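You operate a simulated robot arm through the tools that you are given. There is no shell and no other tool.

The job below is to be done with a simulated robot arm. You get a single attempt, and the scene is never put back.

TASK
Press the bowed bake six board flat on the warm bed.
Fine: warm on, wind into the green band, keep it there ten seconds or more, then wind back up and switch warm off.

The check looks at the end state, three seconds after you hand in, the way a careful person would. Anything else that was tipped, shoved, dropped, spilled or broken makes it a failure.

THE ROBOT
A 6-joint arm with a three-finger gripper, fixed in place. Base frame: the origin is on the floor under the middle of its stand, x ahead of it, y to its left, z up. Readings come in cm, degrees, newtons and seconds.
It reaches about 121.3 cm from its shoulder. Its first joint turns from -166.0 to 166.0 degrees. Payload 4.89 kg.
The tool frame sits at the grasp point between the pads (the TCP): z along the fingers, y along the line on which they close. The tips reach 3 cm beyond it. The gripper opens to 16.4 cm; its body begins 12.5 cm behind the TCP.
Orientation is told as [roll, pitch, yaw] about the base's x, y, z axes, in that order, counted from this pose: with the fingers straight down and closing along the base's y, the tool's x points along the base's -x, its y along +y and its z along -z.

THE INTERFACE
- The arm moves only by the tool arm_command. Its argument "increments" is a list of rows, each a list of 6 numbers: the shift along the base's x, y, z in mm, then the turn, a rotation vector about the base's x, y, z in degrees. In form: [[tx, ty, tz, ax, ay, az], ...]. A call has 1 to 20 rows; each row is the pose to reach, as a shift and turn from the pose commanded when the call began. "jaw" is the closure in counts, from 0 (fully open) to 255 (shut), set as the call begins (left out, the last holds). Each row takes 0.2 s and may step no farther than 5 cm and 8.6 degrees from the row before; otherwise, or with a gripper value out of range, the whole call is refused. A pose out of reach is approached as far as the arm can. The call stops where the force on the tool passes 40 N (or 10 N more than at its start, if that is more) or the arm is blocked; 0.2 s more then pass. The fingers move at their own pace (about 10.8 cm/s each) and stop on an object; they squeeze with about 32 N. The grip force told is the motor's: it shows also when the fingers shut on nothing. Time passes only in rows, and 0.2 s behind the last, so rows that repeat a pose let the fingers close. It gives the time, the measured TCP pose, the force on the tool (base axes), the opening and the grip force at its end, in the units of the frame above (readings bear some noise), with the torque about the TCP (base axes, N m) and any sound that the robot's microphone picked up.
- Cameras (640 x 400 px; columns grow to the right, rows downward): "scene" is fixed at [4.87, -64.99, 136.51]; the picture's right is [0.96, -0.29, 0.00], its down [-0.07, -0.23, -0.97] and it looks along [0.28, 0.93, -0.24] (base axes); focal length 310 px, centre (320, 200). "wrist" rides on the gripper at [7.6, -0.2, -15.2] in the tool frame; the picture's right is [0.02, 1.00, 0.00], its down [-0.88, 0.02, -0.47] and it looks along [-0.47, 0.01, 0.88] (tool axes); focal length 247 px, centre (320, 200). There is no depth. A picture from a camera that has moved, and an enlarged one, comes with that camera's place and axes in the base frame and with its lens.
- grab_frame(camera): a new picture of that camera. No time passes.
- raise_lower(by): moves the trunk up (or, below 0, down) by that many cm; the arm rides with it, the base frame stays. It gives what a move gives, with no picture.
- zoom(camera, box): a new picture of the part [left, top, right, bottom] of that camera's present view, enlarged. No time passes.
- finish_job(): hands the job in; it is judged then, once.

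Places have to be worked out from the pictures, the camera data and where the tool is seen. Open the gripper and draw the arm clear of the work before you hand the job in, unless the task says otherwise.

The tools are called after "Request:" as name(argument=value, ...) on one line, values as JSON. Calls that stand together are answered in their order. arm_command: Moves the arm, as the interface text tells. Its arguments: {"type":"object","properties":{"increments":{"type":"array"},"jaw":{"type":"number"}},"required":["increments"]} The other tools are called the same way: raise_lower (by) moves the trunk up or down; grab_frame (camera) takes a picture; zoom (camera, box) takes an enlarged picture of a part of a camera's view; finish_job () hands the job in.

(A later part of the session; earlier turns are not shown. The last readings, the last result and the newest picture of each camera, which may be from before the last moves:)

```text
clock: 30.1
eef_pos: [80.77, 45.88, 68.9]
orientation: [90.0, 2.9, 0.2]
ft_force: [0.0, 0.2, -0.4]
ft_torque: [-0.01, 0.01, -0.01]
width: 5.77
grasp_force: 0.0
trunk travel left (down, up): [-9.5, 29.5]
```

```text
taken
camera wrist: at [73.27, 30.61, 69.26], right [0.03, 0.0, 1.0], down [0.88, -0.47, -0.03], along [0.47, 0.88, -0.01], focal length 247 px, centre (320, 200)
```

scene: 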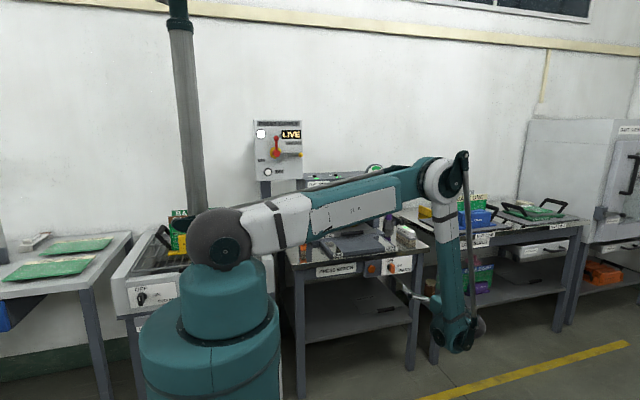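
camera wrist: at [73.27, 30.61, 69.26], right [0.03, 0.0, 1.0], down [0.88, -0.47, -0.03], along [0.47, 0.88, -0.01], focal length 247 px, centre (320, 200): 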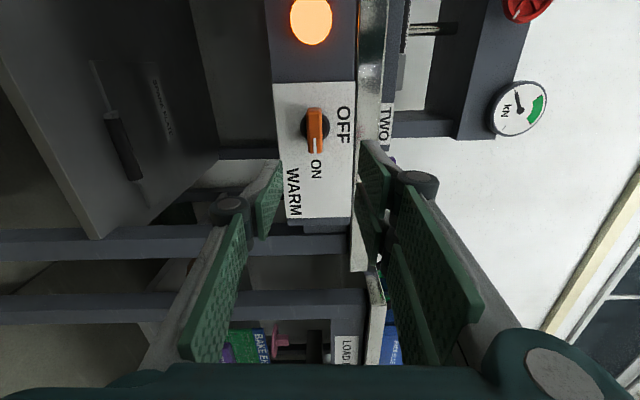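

The warm lamp is now glowing brightly, so warm is on. Now I rise to wheel height, staying clear of the bench, and look at the press.

Request:
arm_command(increments=[[0, -5, 40, 0, 0, 0], [0, -10, 80, 0, 0, 0], [0, -10, 120, 0, 0, 0], [0, -10, 160, 0, 0, 0], [0, -10, 200, 0, 0, 0], [-20, -10, 240, 0, 0, 0], [-50, -5, 270, 0, 0, 0], [-90, 0, 290, 0, 0, 0], [-130, 10, 300, 0, 0, 0], [-174, 20, 300, 0, 0, 0]])

Request:
grab_frame(camera="wrist")

Request:
grab_frame(camera="scene")

```text
clock: 32.2
eef_pos: [63.25, 47.74, 98.81]
orientation: [90.0, 2.8, 0.2]
ft_force: [1.5, -0.7, -0.4]
ft_torque: [0.11, -0.02, 0.18]
width: 5.78
grasp_force: 0.0
trunk travel left (down, up): [-9.5, 29.5]
```

```text
taken
camera wrist: at [55.89, 32.51, 99.09], right [0.03, 0.0, 1.0], down [0.88, -0.47, -0.03], along [0.47, 0.88, -0.01], focal length 247 px, centre (320, 200)
```

wrist: 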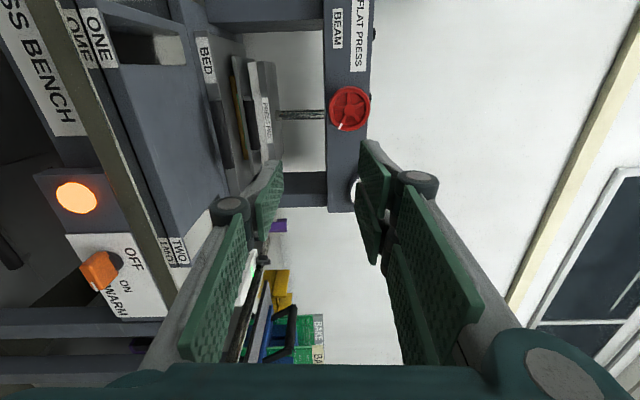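

```text
taken
```

scene: 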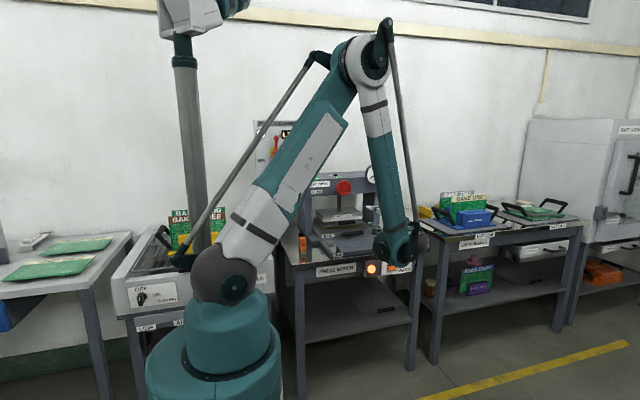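

Warm lamp is lit in both views. I zoom on the stack between bed and pad, and on the wheel and gauge.

Request:
zoom(camera="wrist", box=[190, 30, 390, 220])

Request:
zoom(camera="scene", box=[310, 160, 400, 250])

```text
2.11 times, centred on (290, 125) of wrist
camera zoom: at [55.89, 32.51, 99.09], right [0.03, 0.0, 1.0], down [0.88, -0.47, -0.03], along [0.47, 0.88, -0.01], focal length 520 px, centre (383, 358)
```

zoom: 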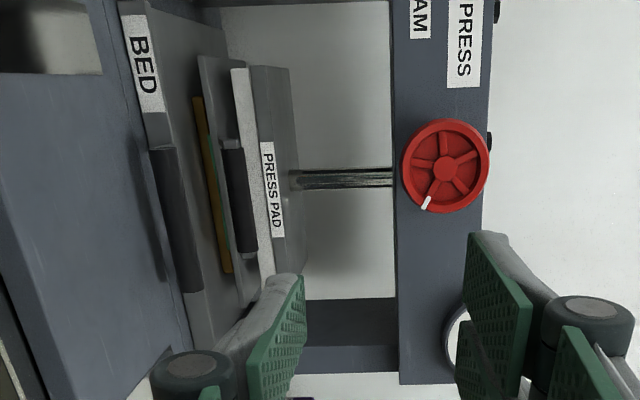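

```text
4.44 times, centred on (355, 205) of scene
camera zoom: at [4.87, -64.99, 136.51], right [0.96, -0.29, 0.0], down [-0.07, -0.23, -0.97], along [0.28, 0.93, -0.24], focal length 1376 px, centre (164, 178)
```

zoom: 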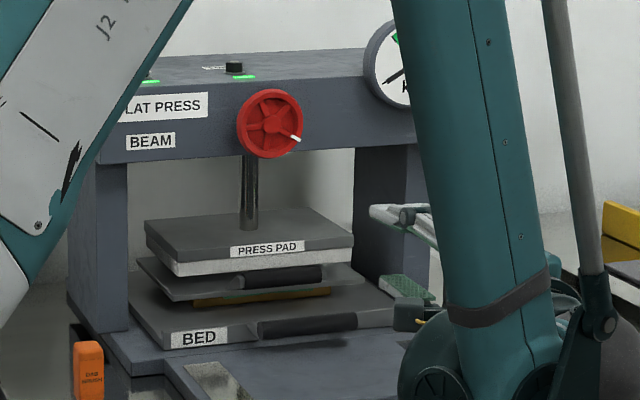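

The stack on the bed (amber carrier, green board, cover plate) is centred under the pad. Wheel hub front triangulates to about [63.1, 82.7, 104.8], beam face y≈87.6. I open the jaws to ~12.5 cm and approach to y 68 on the wheel axis for a closer look.

Request:
arm_command(increments=[[0, 40, 30, 0, 0, 0], [-1, 80, 60, 0, 0, 0], [-1, 120, 60, 0, 0, 0], [-1, 160, 60, 0, 0, 0], [-1, 200, 60, 0, 0, 0]], jaw=60)

Request:
grab_frame(camera="wrist")

Request:
grab_frame(camera="scene")

```text
clock: 33.5
eef_pos: [63.25, 67.89, 105.09]
orientation: [90.1, 3.0, 0.2]
ft_force: [-0.1, -1.8, 0.0]
ft_torque: [-0.11, 0.02, -0.05]
width: 12.55
grasp_force: 0.1
trunk travel left (down, up): [-9.5, 29.5]
```

```text
taken
camera wrist: at [55.81, 52.58, 105.35], right [0.03, 0.0, 1.0], down [0.88, -0.47, -0.03], along [0.47, 0.88, -0.01], focal length 247 px, centre (320, 200)
```

wrist: 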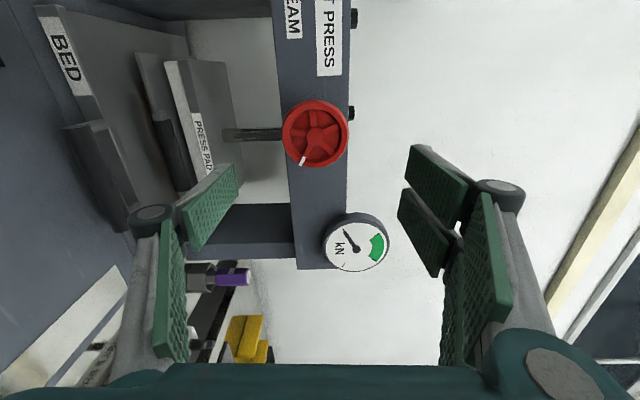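

```text
taken
```

scene: 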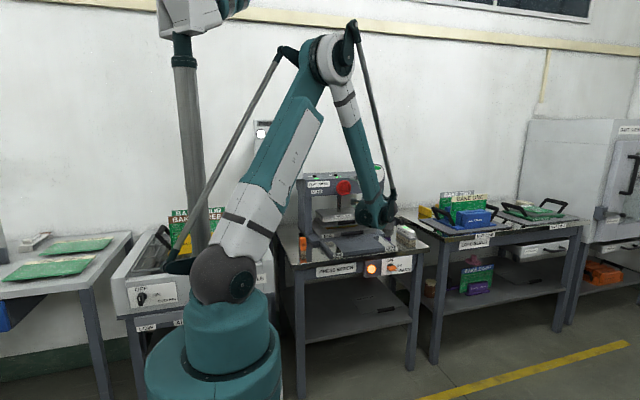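

The wrist camera now shows wheel and gauge well. I zoom in to measure the wheel's rim more precisely.

Request:
zoom(camera="wrist", box=[260, 80, 380, 180])

Request:
zoom(camera="wrist", box=[300, 190, 420, 290])

Request:
zoom(camera="scene", box=[300, 160, 420, 240])

```text
4.00 times, centred on (320, 130) of wrist
camera zoom: at [55.81, 52.58, 105.35], right [0.03, 0.0, 1.0], down [0.88, -0.47, -0.03], along [0.47, 0.88, -0.01], focal length 988 px, centre (320, 480)
```

zoom: 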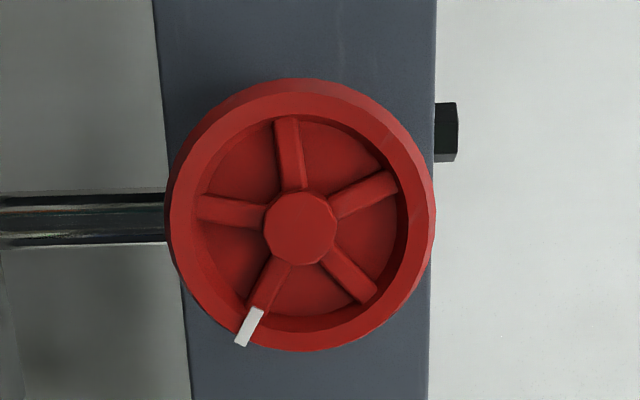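

```text
4.00 times, centred on (360, 240) of wrist
camera zoom: at [55.81, 52.58, 105.35], right [0.03, 0.0, 1.0], down [0.88, -0.47, -0.03], along [0.47, 0.88, -0.01], focal length 988 px, centre (160, 40)
```

zoom: 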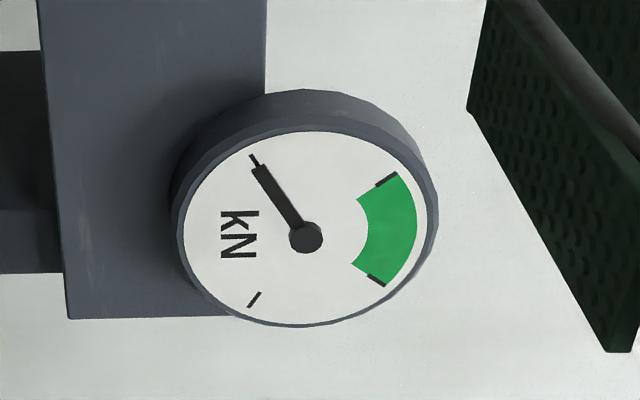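

```text
5.00 times, centred on (360, 200) of scene
camera zoom: at [4.87, -64.99, 136.51], right [0.96, -0.29, 0.0], down [-0.07, -0.23, -0.97], along [0.28, 0.93, -0.24], focal length 1548 px, centre (120, 200)
```

zoom: 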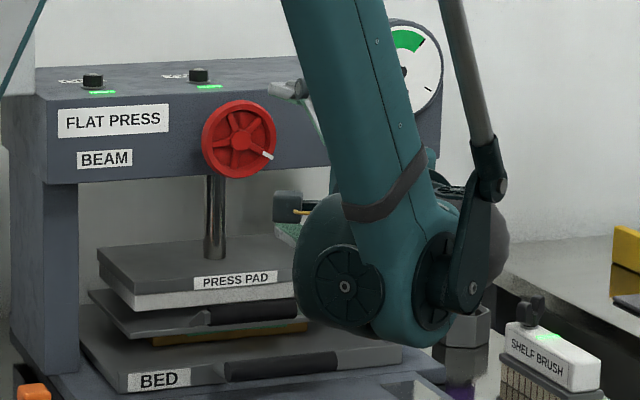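

Gauge zero tick and green band are clear; needle at zero. Wheel axis is at x≈63.05, z≈104.9, diameter ≈8.4 cm, beam face at y≈87.5. I advance so the pads straddle the rim with TCP at y 82.

Request:
arm_command(increments=[[-2, 35, -2, 0, 0, 0], [-2, 70, -2, 0, 0, 0], [-2, 100, -2, 0, 0, 0], [-2, 120, -2, 0, 0, 0], [-2, 132, -2, 0, 0, 0], [-2, 141, -2, 0, 0, 0]])

Request:
grab_frame(camera="wrist")

Request:
grab_frame(camera="scene")

```text
clock: 34.9
eef_pos: [63.11, 81.98, 104.9]
orientation: [90.0, 3.0, 0.1]
ft_force: [-0.2, -0.5, -0.2]
ft_torque: [-0.04, -0.02, 0.01]
width: 12.54
grasp_force: 0.0
trunk travel left (down, up): [-9.5, 29.5]
```

```text
taken
camera wrist: at [55.68, 66.79, 105.07], right [0.03, 0.0, 1.0], down [0.88, -0.47, -0.03], along [0.47, 0.88, -0.01], focal length 247 px, centre (320, 200)
```

wrist: 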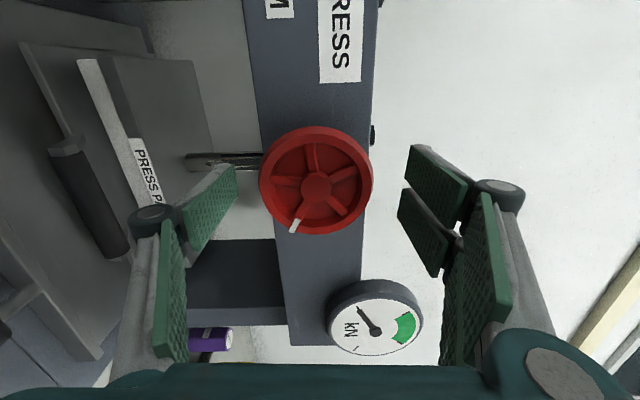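

```text
taken
```

scene: 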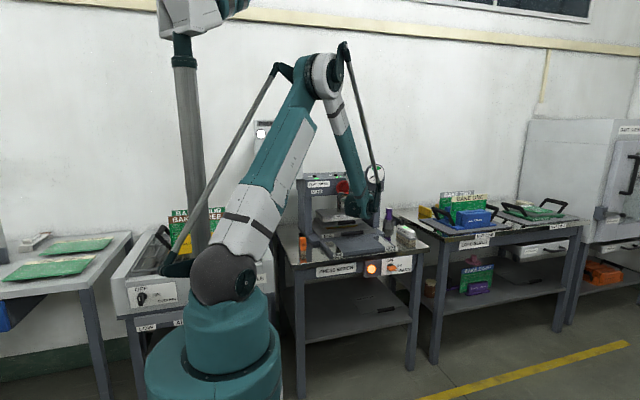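

The rim sits about 2 cm ahead of the TCP, slightly low (z≈104.6). I go 13 mm further in and 3 mm down, then close on the rim.

Request:
arm_command(increments=[[0, 5, -3, 0, 0, 0], [0, 10, -3, 0, 0, 0], [0, 13, -3, 0, 0, 0]])

Request:
arm_command(increments=[[0, 0, 0, 0, 0, 0], [0, 0, 0, 0, 0, 0], [0, 0, 0, 0, 0, 0], [0, 0, 0, 0, 0, 0]], jaw=255)

Request:
grab_frame(camera="wrist")

```text
clock: 35.6
eef_pos: [63.04, 83.19, 104.46]
orientation: [90.1, 3.1, 0.1]
ft_force: [0.2, 0.2, 0.6]
ft_torque: [-0.04, -0.02, -0.02]
width: 12.54
grasp_force: 0.0
trunk travel left (down, up): [-9.5, 29.5]
```

```text
clock: 36.6
eef_pos: [63.14, 83.32, 104.5]
orientation: [90.0, 3.0, 0.2]
ft_force: [-4.5, -4.7, -9.1]
ft_torque: [0.1, 0.01, -0.05]
width: 8.19
grasp_force: 45.2
trunk travel left (down, up): [-9.5, 29.5]
```

```text
taken
camera wrist: at [55.61, 68.01, 104.77], right [0.03, 0.0, 1.0], down [0.88, -0.47, -0.03], along [0.47, 0.88, -0.01], focal length 247 px, centre (320, 200)
```

wrist: 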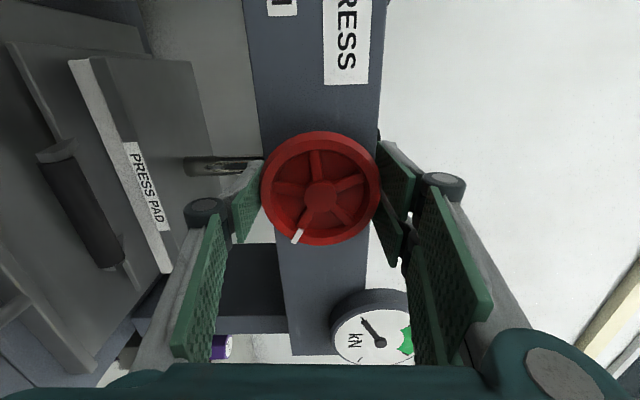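

Rim gripped at 8.2 cm with small side forces. I test-turn clockwise (+y) by 24° and watch the mark, pad and forces.

Request:
arm_command(increments=[[0, 0, 0, 0, 4, 0], [0, 0, 0, 0, 8, 0], [0, 0, 0, 0, 12, 0], [0, 0, 0, 0, 16, 0], [0, 0, 0, 0, 20, 0], [0, 0, 0, 0, 24, 0]])

Request:
grab_frame(camera="wrist")

Request:
zoom(camera="scene", box=[300, 160, 420, 240])

```text
clock: 38.0
eef_pos: [62.97, 83.12, 104.48]
orientation: [90.1, 27.1, 0.2]
ft_force: [-2.6, -17.0, -14.7]
ft_torque: [-0.02, -0.01, -0.24]
width: 8.15
grasp_force: 45.3
trunk travel left (down, up): [-9.5, 29.5]
```

```text
taken
camera wrist: at [56.35, 68.02, 107.82], right [0.44, 0.0, 0.9], down [0.79, -0.47, -0.39], along [0.42, 0.88, -0.2], focal length 247 px, centre (320, 200)
```

wrist: 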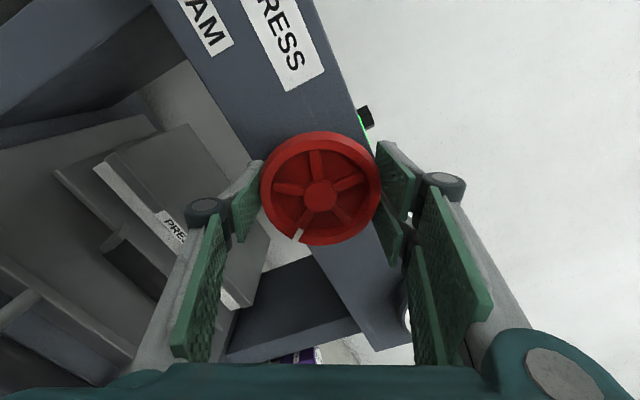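

```text
5.00 times, centred on (360, 200) of scene
camera zoom: at [4.87, -64.99, 136.51], right [0.96, -0.29, 0.0], down [-0.07, -0.23, -0.97], along [0.28, 0.93, -0.24], focal length 1548 px, centre (120, 200)
```

zoom: 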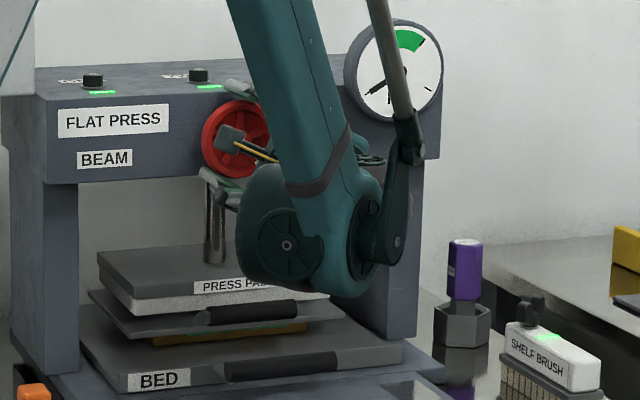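

The wheel follows the hand. I take a tight scene zoom of the pad gap and gauge as reference for the pad's motion.

Request:
zoom(camera="scene", box=[310, 200, 374, 240])

Request:
zoom(camera="scene", box=[362, 160, 394, 186])

```text
10.00 times, centred on (342, 220) of scene
camera zoom: at [4.87, -64.99, 136.51], right [0.96, -0.29, 0.0], down [-0.07, -0.23, -0.97], along [0.28, 0.93, -0.24], focal length 3096 px, centre (100, 0)
```

zoom: 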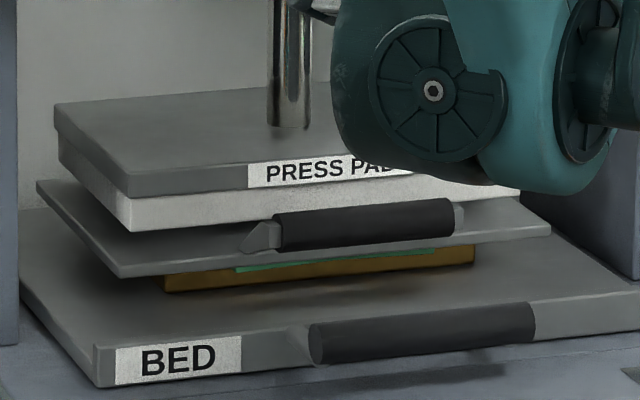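

```text
15.38 times, centred on (378, 173) of scene
camera zoom: at [4.87, -64.99, 136.51], right [0.96, -0.29, 0.0], down [-0.07, -0.23, -0.97], along [0.28, 0.93, -0.24], focal length 4764 px, centre (-572, 615)
```

zoom: 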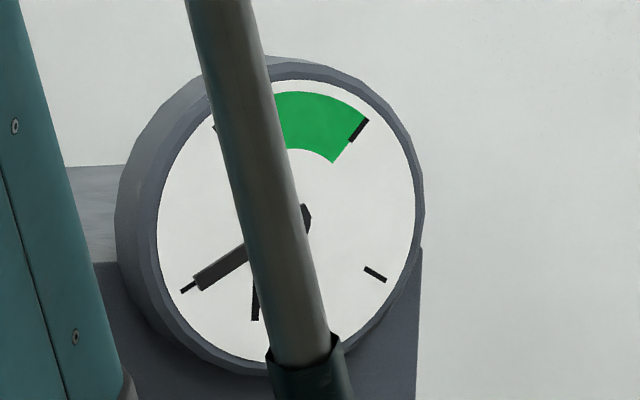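

The pad may have moved slightly down. I continue clockwise another 48° while easing the side force, then compare the pad again.

Request:
arm_command(increments=[[0, -0.7, -0.7, 0, 6, 0], [0, -0.7, -0.7, 0, 12, 0], [0, -0.7, -0.7, 0, 18, 0], [0, -0.7, -0.7, 0, 24, 0], [0, -0.7, -0.7, 0, 30, 0], [0, -0.7, -0.7, 0, 36, 0], [0, -0.7, -0.7, 0, 42, 0], [0, -0.7, -0.7, 0, 48, 0]])

Request:
zoom(camera="scene", box=[310, 200, 374, 240])

Request:
grab_frame(camera="wrist")

```text
clock: 39.9
eef_pos: [63.01, 83.27, 104.39]
orientation: [91.0, 75.0, 1.1]
ft_force: [4.8, 15.4, 11.3]
ft_torque: [0.22, 0.02, -0.16]
width: 8.18
grasp_force: 45.0
trunk travel left (down, up): [-9.5, 29.5]
```

```text
10.00 times, centred on (342, 220) of scene
camera zoom: at [4.87, -64.99, 136.51], right [0.96, -0.29, 0.0], down [-0.07, -0.23, -0.97], along [0.28, 0.93, -0.24], focal length 3096 px, centre (100, 0)
```

zoom: 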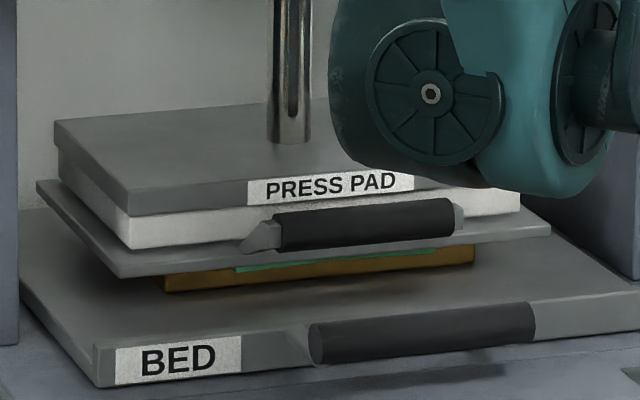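

```text
taken
camera wrist: at [61.02, 68.01, 111.76], right [0.96, 0.0, 0.28], down [0.25, -0.47, -0.85], along [0.13, 0.88, -0.45], focal length 247 px, centre (320, 200)
```

wrist: 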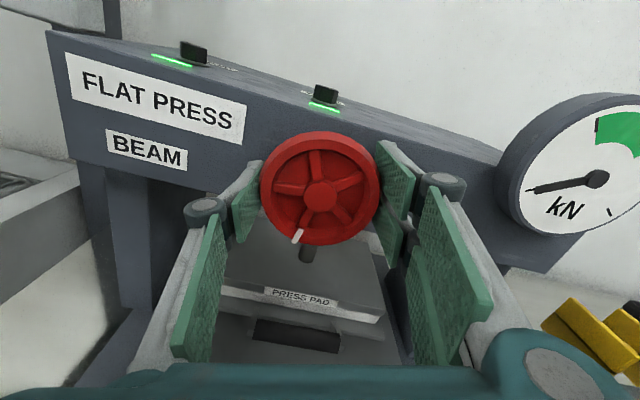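

Clockwise lowers the pad, quite fast (about 0.8–0.9 cm over 48°); the needle is still at zero. I zoom on the remaining gap, then continue in small steps.

Request:
zoom(camera="wrist", box=[200, 230, 420, 370])

Request:
arm_command(increments=[[0.2, 0.7, 0.5, 0, 3, 0], [0.2, 0.7, 0.5, 0, 6, 0], [0.2, 0.7, 0.5, 0, 9, 0], [0.2, 0.7, 0.5, 0, 12, 0]])

Request:
grab_frame(camera="wrist")

Request:
zoom(camera="scene", box=[310, 200, 374, 240])

```text
2.86 times, centred on (310, 300) of wrist
camera zoom: at [61.02, 68.01, 111.76], right [0.96, 0.0, 0.28], down [0.25, -0.47, -0.85], along [0.13, 0.88, -0.45], focal length 706 px, centre (349, -86)
```

zoom: 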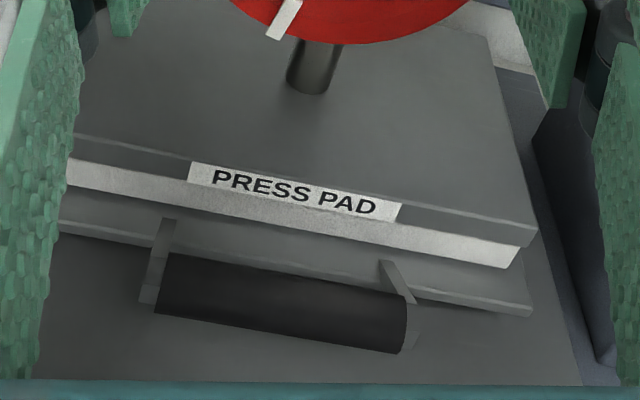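

```text
clock: 40.9
eef_pos: [62.98, 83.32, 104.42]
orientation: [94.4, 87.1, 4.4]
ft_force: [-9.6, -10.9, -12.3]
ft_torque: [-0.31, -0.06, -0.07]
width: 8.14
grasp_force: 45.2
trunk travel left (down, up): [-9.5, 29.5]
```

```text
taken
camera wrist: at [62.57, 68.02, 112.05], right [1.0, 0.0, 0.07], down [0.06, -0.47, -0.88], along [0.03, 0.88, -0.47], focal length 247 px, centre (320, 200)
```

wrist: 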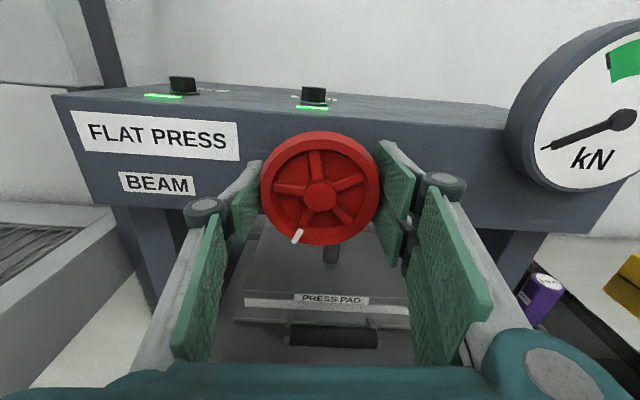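

```text
10.00 times, centred on (342, 220) of scene
camera zoom: at [4.87, -64.99, 136.51], right [0.96, -0.29, 0.0], down [-0.07, -0.23, -0.97], along [0.28, 0.93, -0.24], focal length 3096 px, centre (100, 0)
```

zoom: 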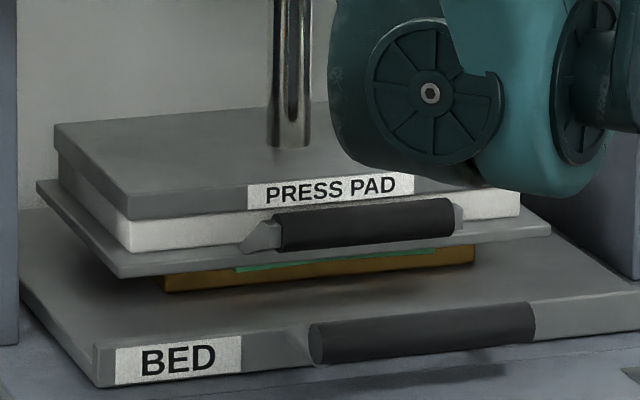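

About 1.6 mm per 12°; the needle still at the zero tick. I continue by 12° and check again.

Request:
arm_command(increments=[[-0.3, -0.4, -0.4, 0, 3, 0], [-0.3, -0.4, -0.4, 0, 6, 0], [-0.3, -0.4, -0.4, 0, 9, 0], [-0.3, -0.4, -0.4, 0, 12, 0]])

Request:
grab_frame(camera="wrist")

Request:
zoom(camera="scene", box=[310, 160, 400, 240])

```text
clock: 41.9
eef_pos: [63.03, 83.24, 104.45]
orientation: [-91.5, 81.0, 178.6]
ft_force: [-10.6, -0.8, -12.7]
ft_torque: [0.16, 0.02, 0.21]
width: 8.15
grasp_force: 44.8
trunk travel left (down, up): [-9.5, 29.5]
```

```text
taken
camera wrist: at [64.14, 68.02, 112.01], right [0.99, 0.0, -0.14], down [-0.12, -0.47, -0.87], along [-0.06, 0.88, -0.47], focal length 247 px, centre (320, 200)
```

wrist: 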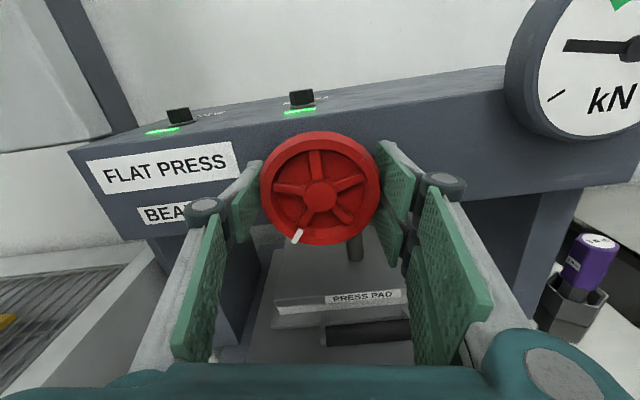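

```text
5.00 times, centred on (355, 200) of scene
camera zoom: at [4.87, -64.99, 136.51], right [0.96, -0.29, 0.0], down [-0.07, -0.23, -0.97], along [0.28, 0.93, -0.24], focal length 1548 px, centre (145, 200)
```

zoom: 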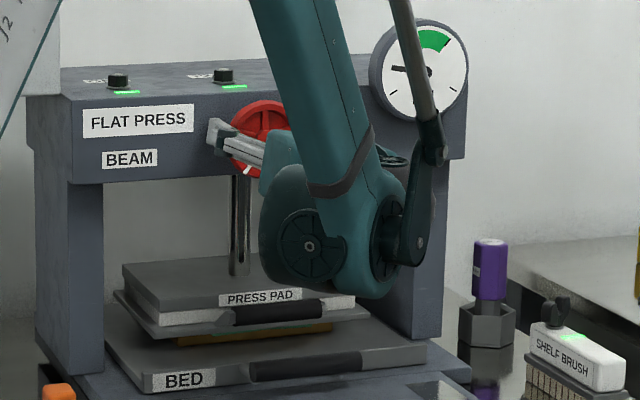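

The needle has risen to about the 9 o'clock position — contact. I read the gauge closely.

Request:
zoom(camera="scene", box=[362, 160, 394, 186])

Request:
zoom(camera="wrist", box=[500, 0, 640, 140])

```text
15.38 times, centred on (378, 173) of scene
camera zoom: at [4.87, -64.99, 136.51], right [0.96, -0.29, 0.0], down [-0.07, -0.23, -0.97], along [0.28, 0.93, -0.24], focal length 4764 px, centre (-572, 615)
```

zoom: 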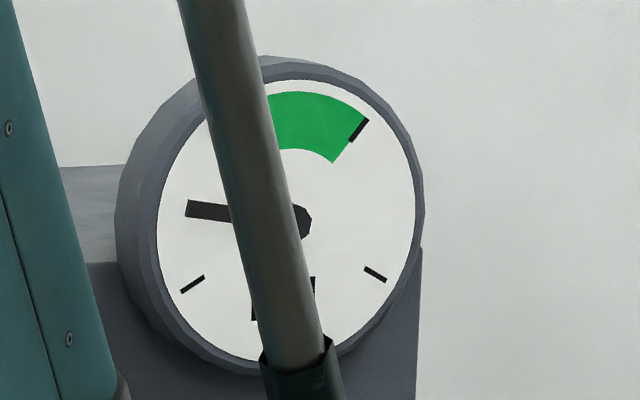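

```text
2.86 times, centred on (570, 70) of wrist
camera zoom: at [64.14, 68.02, 112.01], right [0.99, 0.0, -0.14], down [-0.12, -0.47, -0.87], along [-0.06, 0.88, -0.47], focal length 706 px, centre (-394, 571)
```

zoom: 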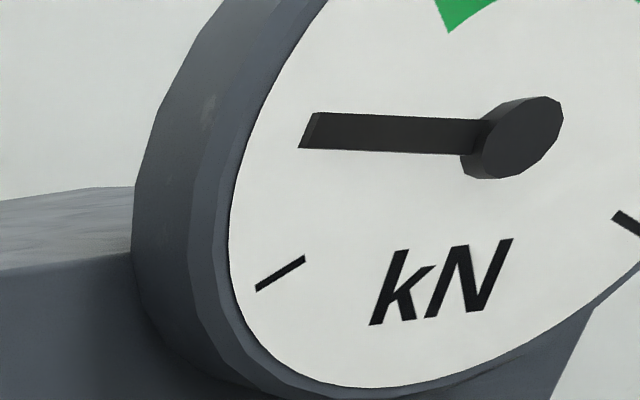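

Needle is at about −82° (zero −120°, green ≈ −35° to +33°). I wind on gently: 6° more, then read.

Request:
arm_command(increments=[[-0.3, 0, -0.4, 0, 2, 0], [-0.3, 0, -0.4, 0, 4, 0], [-0.3, 0, -0.4, 0, 6, 0]])

Request:
zoom(camera="scene", box=[362, 160, 394, 186])

Request:
zoom(camera="wrist", box=[480, 0, 640, 140])

```text
clock: 42.6
eef_pos: [62.98, 83.21, 104.49]
orientation: [-91.1, 74.9, 178.9]
ft_force: [-6.3, -0.8, -3.1]
ft_torque: [-0.26, 0.0, -0.1]
width: 8.14
grasp_force: 45.2
trunk travel left (down, up): [-9.5, 29.5]
```

```text
15.38 times, centred on (378, 173) of scene
camera zoom: at [4.87, -64.99, 136.51], right [0.96, -0.29, 0.0], down [-0.07, -0.23, -0.97], along [0.28, 0.93, -0.24], focal length 4764 px, centre (-572, 615)
```

zoom: 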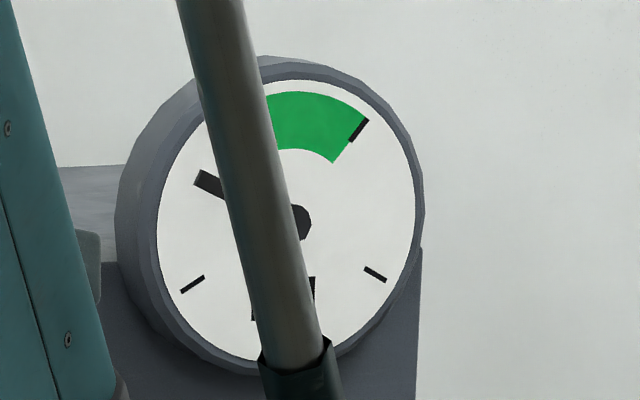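

```text
2.86 times, centred on (560, 70) of wrist
camera zoom: at [64.9, 68.01, 111.85], right [0.97, 0.0, -0.24], down [-0.21, -0.47, -0.86], along [-0.11, 0.88, -0.46], focal length 706 px, centre (-366, 571)
```

zoom: 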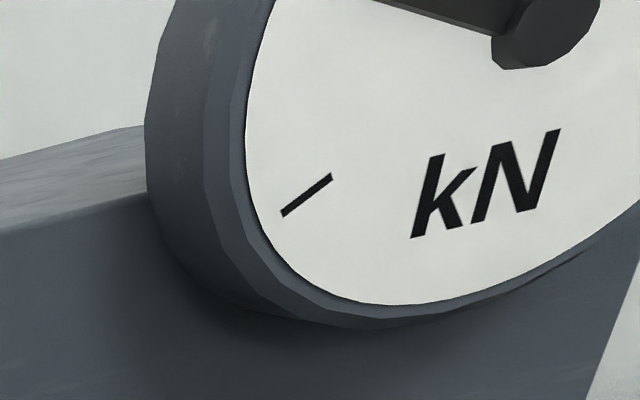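

Needle now at about −67°: roughly 2.9 gauge degrees per wheel degree. I wind 8° more.

Request:
arm_command(increments=[[-0.3, 0, 0, 0, 2, 0], [-0.3, 0, 0, 0, 4, 0], [-0.3, 0, 0, 0, 6, 0], [-0.3, 0, 0, 0, 8, 0]])

Request:
zoom(camera="scene", box=[362, 160, 394, 186])

```text
clock: 43.6
eef_pos: [62.96, 83.23, 104.43]
orientation: [-90.7, 67.0, 179.1]
ft_force: [9.6, 14.1, 16.9]
ft_torque: [0.06, -0.04, 0.05]
width: 8.17
grasp_force: 45.1
trunk travel left (down, up): [-9.5, 29.5]
```

```text
15.38 times, centred on (378, 173) of scene
camera zoom: at [4.87, -64.99, 136.51], right [0.96, -0.29, 0.0], down [-0.07, -0.23, -0.97], along [0.28, 0.93, -0.24], focal length 4764 px, centre (-572, 615)
```

zoom: 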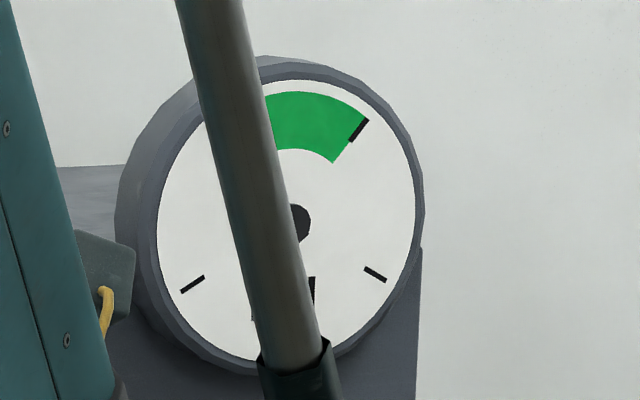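

The needle is hidden behind the arm's rod now (around −44° by extrapolation), and it is below the visible part of the green. I wind 6° more and look for its tip.

Request:
arm_command(increments=[[0.3, 0.5, 0.5, 0, 2, 0], [0.3, 0.5, 0.5, 0, 4, 0], [0.3, 0.5, 0.5, 0, 6, 0]])

Request:
zoom(camera="scene", box=[362, 160, 394, 186])

Request:
grab_frame(camera="wrist")

```text
clock: 44.5
eef_pos: [62.86, 83.25, 104.41]
orientation: [-90.4, 61.0, 179.6]
ft_force: [2.4, 1.9, 3.7]
ft_torque: [-0.04, -0.01, -0.47]
width: 8.16
grasp_force: 44.9
trunk travel left (down, up): [-9.5, 29.5]
```

```text
15.38 times, centred on (378, 173) of scene
camera zoom: at [4.87, -64.99, 136.51], right [0.96, -0.29, 0.0], down [-0.07, -0.23, -0.97], along [0.28, 0.93, -0.24], focal length 4764 px, centre (-572, 615)
```

zoom: 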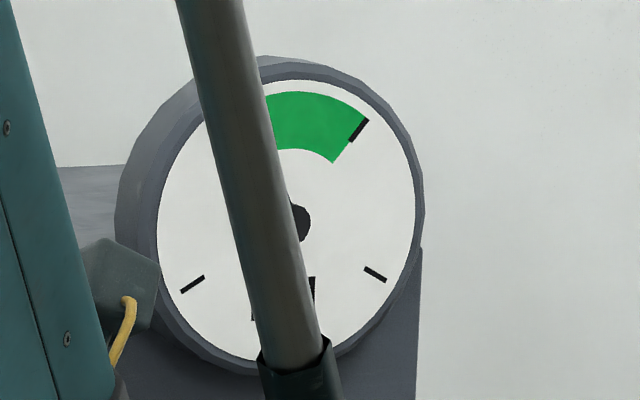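

```text
taken
camera wrist: at [66.61, 68.01, 111.2], right [0.88, 0.0, -0.47], down [-0.41, -0.47, -0.78], along [-0.22, 0.88, -0.42], focal length 247 px, centre (320, 200)
```

wrist: 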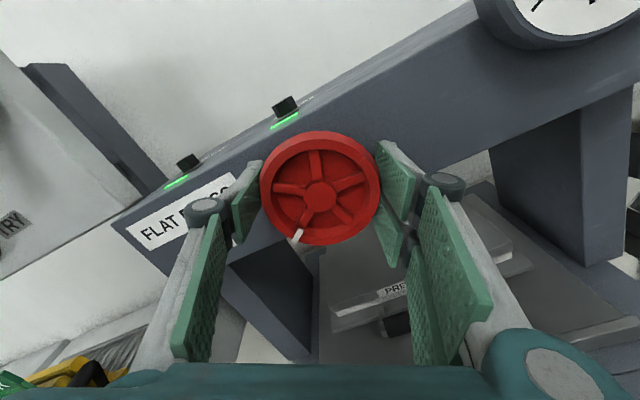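

Still hidden behind the rod, hub shows the needle pointing steeply up-left (predicted ≈ −27°). I wind 4° more so the tip should emerge in the green.

Request:
arm_command(increments=[[0, 0, 0, 0, 2, 0], [0, 0, 0, 0, 4, 0]])

Request:
zoom(camera="scene", box=[362, 160, 394, 186])

```text
clock: 45.0
eef_pos: [62.88, 83.22, 104.45]
orientation: [-90.4, 56.9, 179.5]
ft_force: [-8.0, -25.9, -10.4]
ft_torque: [-0.24, 0.01, -0.19]
width: 8.16
grasp_force: 44.8
trunk travel left (down, up): [-9.5, 29.5]
```

```text
15.38 times, centred on (378, 173) of scene
camera zoom: at [4.87, -64.99, 136.51], right [0.96, -0.29, 0.0], down [-0.07, -0.23, -0.97], along [0.28, 0.93, -0.24], focal length 4764 px, centre (-572, 615)
```

zoom: 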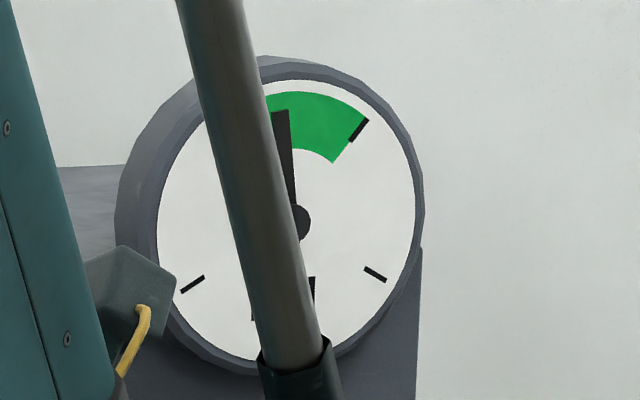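

The needle stands at about −9°, in the middle of the green band. I hold here (easing the small axial force) and check the gauge during the dwell.

Request:
arm_command(increments=[[0, -0.6, 0, 0, 0, 0], [0, -0.6, 0, 0, 0, 0], [0, -0.6, 0, 0, 0, 0], [0, -0.6, 0, 0, 0, 0], [0, -0.6, 0, 0, 0, 0], [0, -0.6, 0, 0, 0, 0], [0, -0.6, 0, 0, 0, 0], [0, -0.6, 0, 0, 0, 0], [0, -0.6, 0, 0, 0, 0], [0, -0.6, 0, 0, 0, 0]])

Request:
zoom(camera="scene", box=[362, 160, 394, 186])

Request:
zoom(camera="scene", box=[310, 200, 420, 290])

```text
clock: 45.9
eef_pos: [62.99, 83.21, 104.41]
orientation: [-90.3, 57.0, 179.6]
ft_force: [-0.6, -6.1, -1.4]
ft_torque: [0.28, 0.0, 0.14]
width: 8.17
grasp_force: 44.9
trunk travel left (down, up): [-9.5, 29.5]
stopped in row 4: the force on the tool passed its limit at 41 N (the readings are from after the stop); the commanded pose is now the measured one
```

```text
15.38 times, centred on (378, 173) of scene
camera zoom: at [4.87, -64.99, 136.51], right [0.96, -0.29, 0.0], down [-0.07, -0.23, -0.97], along [0.28, 0.93, -0.24], focal length 4764 px, centre (-572, 615)
```

zoom: 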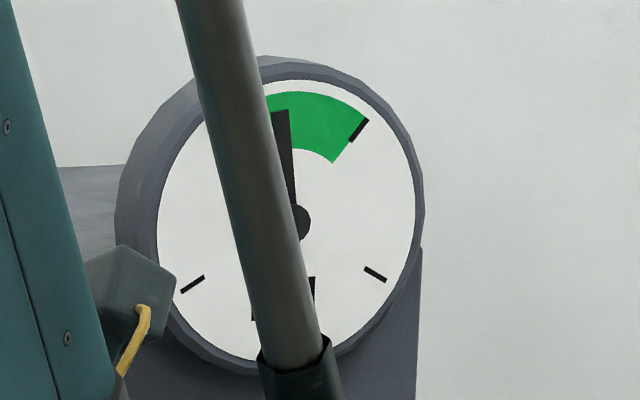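

```text
4.44 times, centred on (365, 245) of scene
camera zoom: at [4.87, -64.99, 136.51], right [0.96, -0.29, 0.0], down [-0.07, -0.23, -0.97], along [0.28, 0.93, -0.24], focal length 1376 px, centre (120, 0)
```

zoom: 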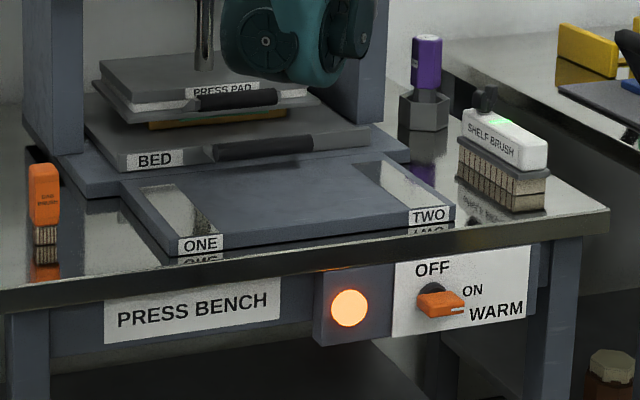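

Needle steady mid-green, warm lamp lit. Holding still for 4 s at a time.

Request:
arm_command(increments=[[0, 0, 0, 0, 0, 0], [0, 0, 0, 0, 0, 0], [0, 0, 0, 0, 0, 0], [0, 0, 0, 0, 0, 0], [0, 0, 0, 0, 0, 0], [0, 0, 0, 0, 0, 0], [0, 0, 0, 0, 0, 0], [0, 0, 0, 0, 0, 0], [0, 0, 0, 0, 0, 0], [0, 0, 0, 0, 0, 0], [0, 0, 0, 0, 0, 0], [0, 0, 0, 0, 0, 0], [0, 0, 0, 0, 0, 0], [0, 0, 0, 0, 0, 0], [0, 0, 0, 0, 0, 0], [0, 0, 0, 0, 0, 0], [0, 0, 0, 0, 0, 0], [0, 0, 0, 0, 0, 0], [0, 0, 0, 0, 0, 0], [0, 0, 0, 0, 0, 0]])

Request:
zoom(camera="scene", box=[362, 160, 394, 186])

```text
clock: 50.1
eef_pos: [63.07, 83.38, 104.45]
orientation: [-90.3, 56.9, 179.7]
ft_force: [-5.5, -13.6, -7.8]
ft_torque: [-0.09, 0.01, -0.18]
width: 8.15
grasp_force: 44.6
trunk travel left (down, up): [-9.5, 29.5]
```

```text
15.38 times, centred on (378, 173) of scene
camera zoom: at [4.87, -64.99, 136.51], right [0.96, -0.29, 0.0], down [-0.07, -0.23, -0.97], along [0.28, 0.93, -0.24], focal length 4764 px, centre (-572, 615)
```

zoom: 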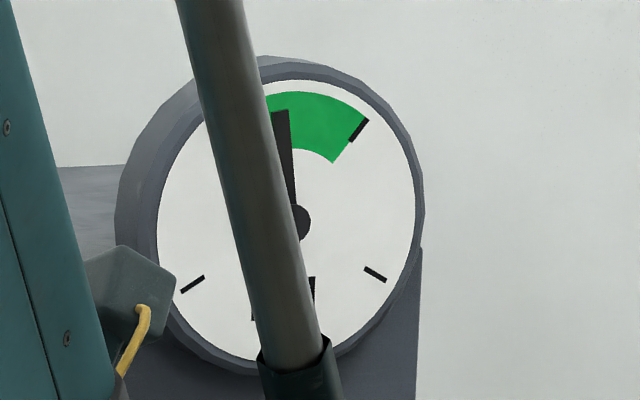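

Clock 50.1 and the needle is unchanged in the green. I keep holding for two more stretches.

Request:
arm_command(increments=[[0, 0, 0, 0, 0, 0], [0, 0, 0, 0, 0, 0], [0, 0, 0, 0, 0, 0], [0, 0, 0, 0, 0, 0], [0, 0, 0, 0, 0, 0], [0, 0, 0, 0, 0, 0], [0, 0, 0, 0, 0, 0], [0, 0, 0, 0, 0, 0], [0, 0, 0, 0, 0, 0], [0, 0, 0, 0, 0, 0], [0, 0, 0, 0, 0, 0], [0, 0, 0, 0, 0, 0], [0, 0, 0, 0, 0, 0], [0, 0, 0, 0, 0, 0], [0, 0, 0, 0, 0, 0], [0, 0, 0, 0, 0, 0], [0, 0, 0, 0, 0, 0], [0, 0, 0, 0, 0, 0], [0, 0, 0, 0, 0, 0], [0, 0, 0, 0, 0, 0]])

Request:
arm_command(increments=[[0, 0, 0, 0, 0, 0], [0, 0, 0, 0, 0, 0], [0, 0, 0, 0, 0, 0], [0, 0, 0, 0, 0, 0], [0, 0, 0, 0, 0, 0], [0, 0, 0, 0, 0, 0], [0, 0, 0, 0, 0, 0], [0, 0, 0, 0, 0, 0], [0, 0, 0, 0, 0, 0], [0, 0, 0, 0, 0, 0], [0, 0, 0, 0, 0, 0], [0, 0, 0, 0, 0, 0], [0, 0, 0, 0, 0, 0], [0, 0, 0, 0, 0, 0], [0, 0, 0, 0, 0, 0], [0, 0, 0, 0, 0, 0], [0, 0, 0, 0, 0, 0], [0, 0, 0, 0, 0, 0], [0, 0, 0, 0, 0, 0], [0, 0, 0, 0, 0, 0]])

Request:
zoom(camera="scene", box=[362, 160, 394, 186])

Request:
zoom(camera="scene", box=[310, 200, 420, 290])

```text
clock: 54.3
eef_pos: [62.88, 83.44, 104.37]
orientation: [-90.2, 57.0, 179.6]
ft_force: [-4.9, -8.6, -5.2]
ft_torque: [-0.12, -0.01, -0.09]
width: 8.14
grasp_force: 45.1
trunk travel left (down, up): [-9.5, 29.5]
```

```text
clock: 58.5
eef_pos: [63.04, 83.29, 104.54]
orientation: [-90.3, 57.0, 179.6]
ft_force: [-2.9, -4.2, -2.7]
ft_torque: [-0.02, -0.03, -0.09]
width: 8.16
grasp_force: 44.8
trunk travel left (down, up): [-9.5, 29.5]
```

```text
15.38 times, centred on (378, 173) of scene
camera zoom: at [4.87, -64.99, 136.51], right [0.96, -0.29, 0.0], down [-0.07, -0.23, -0.97], along [0.28, 0.93, -0.24], focal length 4764 px, centre (-572, 615)
```

zoom: 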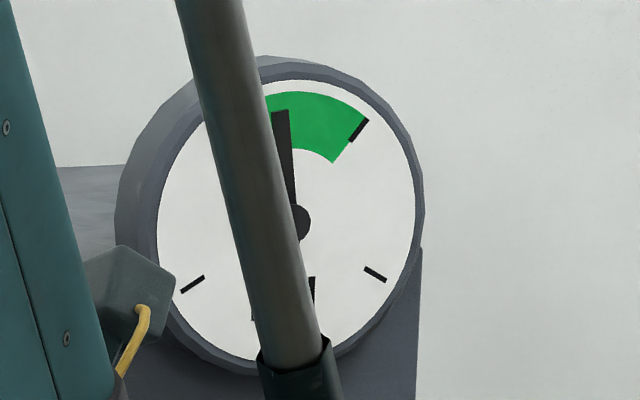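

```text
4.44 times, centred on (365, 245) of scene
camera zoom: at [4.87, -64.99, 136.51], right [0.96, -0.29, 0.0], down [-0.07, -0.23, -0.97], along [0.28, 0.93, -0.24], focal length 1376 px, centre (120, 0)
```

zoom: 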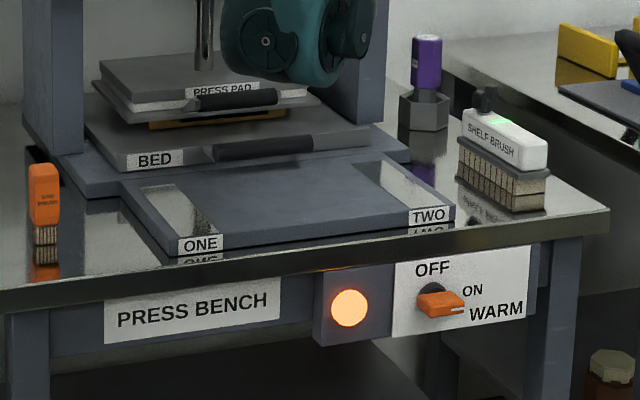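

Held 13.5 s in the green; I add one more 4 s stretch for margin before winding back up.

Request:
arm_command(increments=[[0, 0, 0, 0, 0, 0], [0, 0, 0, 0, 0, 0], [0, 0, 0, 0, 0, 0], [0, 0, 0, 0, 0, 0], [0, 0, 0, 0, 0, 0], [0, 0, 0, 0, 0, 0], [0, 0, 0, 0, 0, 0], [0, 0, 0, 0, 0, 0], [0, 0, 0, 0, 0, 0], [0, 0, 0, 0, 0, 0], [0, 0, 0, 0, 0, 0], [0, 0, 0, 0, 0, 0], [0, 0, 0, 0, 0, 0], [0, 0, 0, 0, 0, 0], [0, 0, 0, 0, 0, 0], [0, 0, 0, 0, 0, 0]])

Request:
zoom(camera="scene", box=[362, 160, 394, 186])

```text
clock: 61.9
eef_pos: [63.01, 83.25, 104.53]
orientation: [-90.3, 56.9, 179.6]
ft_force: [-3.3, -3.4, -1.1]
ft_torque: [-0.15, -0.01, -0.06]
width: 8.15
grasp_force: 44.8
trunk travel left (down, up): [-9.5, 29.5]
```

```text
15.38 times, centred on (378, 173) of scene
camera zoom: at [4.87, -64.99, 136.51], right [0.96, -0.29, 0.0], down [-0.07, -0.23, -0.97], along [0.28, 0.93, -0.24], focal length 4764 px, centre (-572, 615)
```

zoom: 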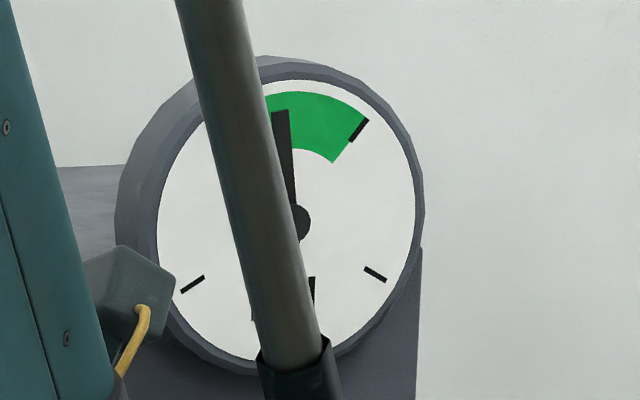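

About 17 s in the green band. Now I wind back up (−y), first 40° in 4° rows, checking forces.

Request:
arm_command(increments=[[0, 0, 0, 0, -4, 0], [0, 0, 0, 0, -8, 0], [0, 0, 0, 0, -12, 0], [0, 0, 0, 0, -16, 0], [0, 0, 0, 0, -20, 0], [0, 0, 0, 0, -24, 0], [0, 0, 0, 0, -28, 0], [0, 0, 0, 0, -32, 0], [0, 0, 0, 0, -36, 0], [0, 0, 0, 0, -40, 0]])

Request:
zoom(camera="scene", box=[310, 160, 400, 240])

Request:
grab_frame(camera="wrist")

```text
clock: 64.1
eef_pos: [63.02, 83.29, 104.42]
orientation: [91.4, 82.9, 1.4]
ft_force: [-4.8, -8.6, -13.5]
ft_torque: [-0.17, -0.01, -0.4]
width: 8.14
grasp_force: 44.3
trunk travel left (down, up): [-9.5, 29.5]
```

```text
5.00 times, centred on (355, 200) of scene
camera zoom: at [4.87, -64.99, 136.51], right [0.96, -0.29, 0.0], down [-0.07, -0.23, -0.97], along [0.28, 0.93, -0.24], focal length 1548 px, centre (145, 200)
```

zoom: 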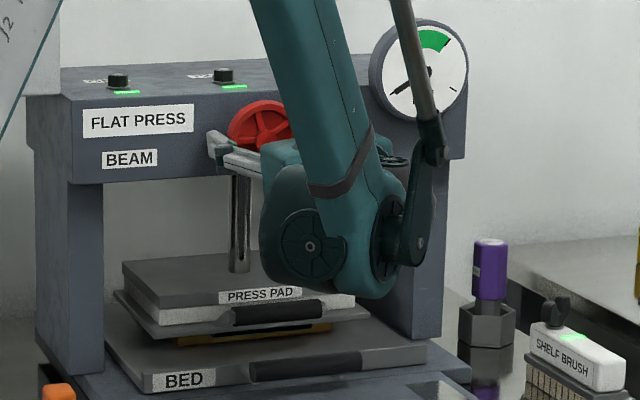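

```text
taken
camera wrist: at [62.03, 68.06, 111.98], right [0.99, 0.0, 0.14], down [0.13, -0.47, -0.87], along [0.07, 0.88, -0.47], focal length 247 px, centre (320, 200)
```

wrist: 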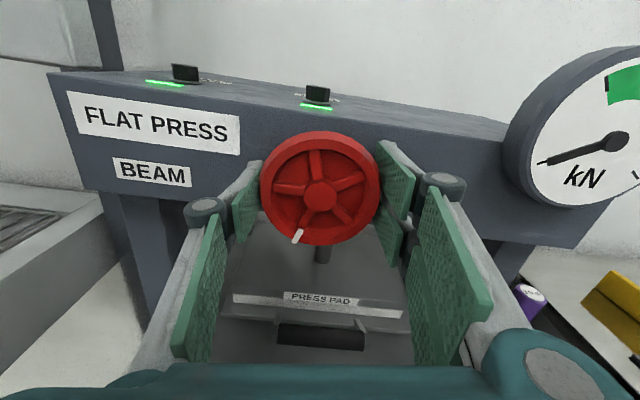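

Needle is back at zero and the pad is rising. I continue winding up 40° more.

Request:
arm_command(increments=[[0, -0.4, -0.5, 0, -4, 0], [0, -0.4, -0.5, 0, -8, 0], [0, -0.4, -0.5, 0, -12, 0], [0, -0.4, -0.5, 0, -16, 0], [0, -0.4, -0.5, 0, -20, 0], [0, -0.4, -0.5, 0, -24, 0], [0, -0.4, -0.5, 0, -28, 0], [0, -0.4, -0.5, 0, -32, 0], [0, -0.4, -0.5, 0, -36, 0], [0, -0.4, -0.5, 0, -40, 0]])

```text
clock: 65.9
eef_pos: [63.04, 83.25, 104.5]
orientation: [90.3, 51.0, 0.4]
ft_force: [2.5, 8.4, 4.4]
ft_torque: [-0.3, -0.01, 0.14]
width: 8.14
grasp_force: 44.9
trunk travel left (down, up): [-9.5, 29.5]
stopped in row 9: the force on the tool passed its limit at 41 N (the readings are from after the stop); the commanded pose is now the measured one
```

Now at roll 51°; the stop just relieved side stress. I wind on −24° twice to return to the start angle of 3°.

Request:
arm_command(increments=[[0, 0, 0, 0, -4, 0], [0, 0, 0, 0, -8, 0], [0, 0, 0, 0, -12, 0], [0, 0, 0, 0, -16, 0], [0, 0, 0, 0, -20, 0], [0, 0, 0, 0, -24, 0]])

Request:
arm_command(increments=[[0, 0, 0, 0, -4, 0], [0, 0, 0, 0, -8, 0], [0, 0, 0, 0, -12, 0], [0, 0, 0, 0, -16, 0], [0, 0, 0, 0, -20, 0], [0, 0, 0, 0, -24, 0]])

Request:
grab_frame(camera="wrist")

Request:
zoom(camera="scene", box=[310, 200, 374, 240])

```text
clock: 67.3
eef_pos: [62.99, 83.21, 104.4]
orientation: [90.1, 26.8, 0.2]
ft_force: [18.6, 28.2, 18.7]
ft_torque: [-0.07, 0.05, 0.49]
width: 8.17
grasp_force: 44.5
trunk travel left (down, up): [-9.5, 29.5]
```

```text
clock: 67.9
eef_pos: [63.02, 83.33, 104.47]
orientation: [90.1, 20.5, 0.1]
ft_force: [3.8, 9.1, 5.8]
ft_torque: [-0.5, 0.0, 0.15]
width: 8.17
grasp_force: 44.9
trunk travel left (down, up): [-9.5, 29.5]
stopped in row 2: the force on the tool passed its limit at 50 N (the readings are from after the stop); the commanded pose is now the measured one
```

```text
taken
camera wrist: at [56.03, 68.06, 106.99], right [0.33, 0.0, 0.94], down [0.83, -0.47, -0.29], along [0.45, 0.88, -0.15], focal length 247 px, centre (320, 200)
```

wrist: 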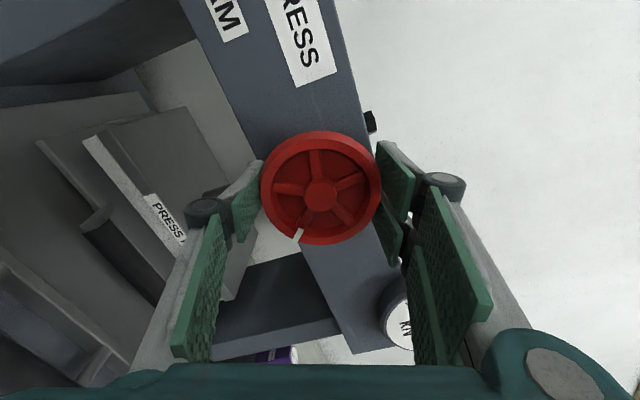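

```text
10.00 times, centred on (342, 220) of scene
camera zoom: at [4.87, -64.99, 136.51], right [0.96, -0.29, 0.0], down [-0.07, -0.23, -0.97], along [0.28, 0.93, -0.24], focal length 3096 px, centre (100, 0)
```

zoom: 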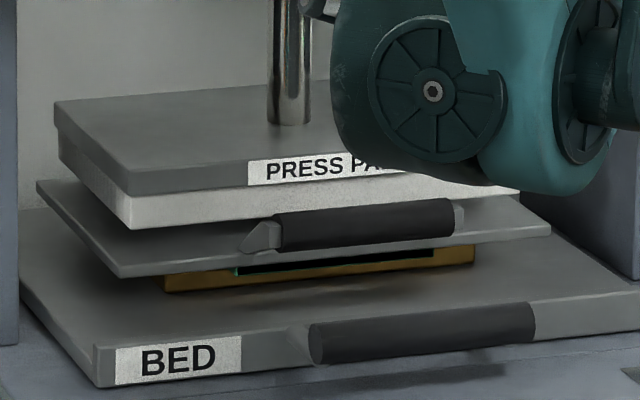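

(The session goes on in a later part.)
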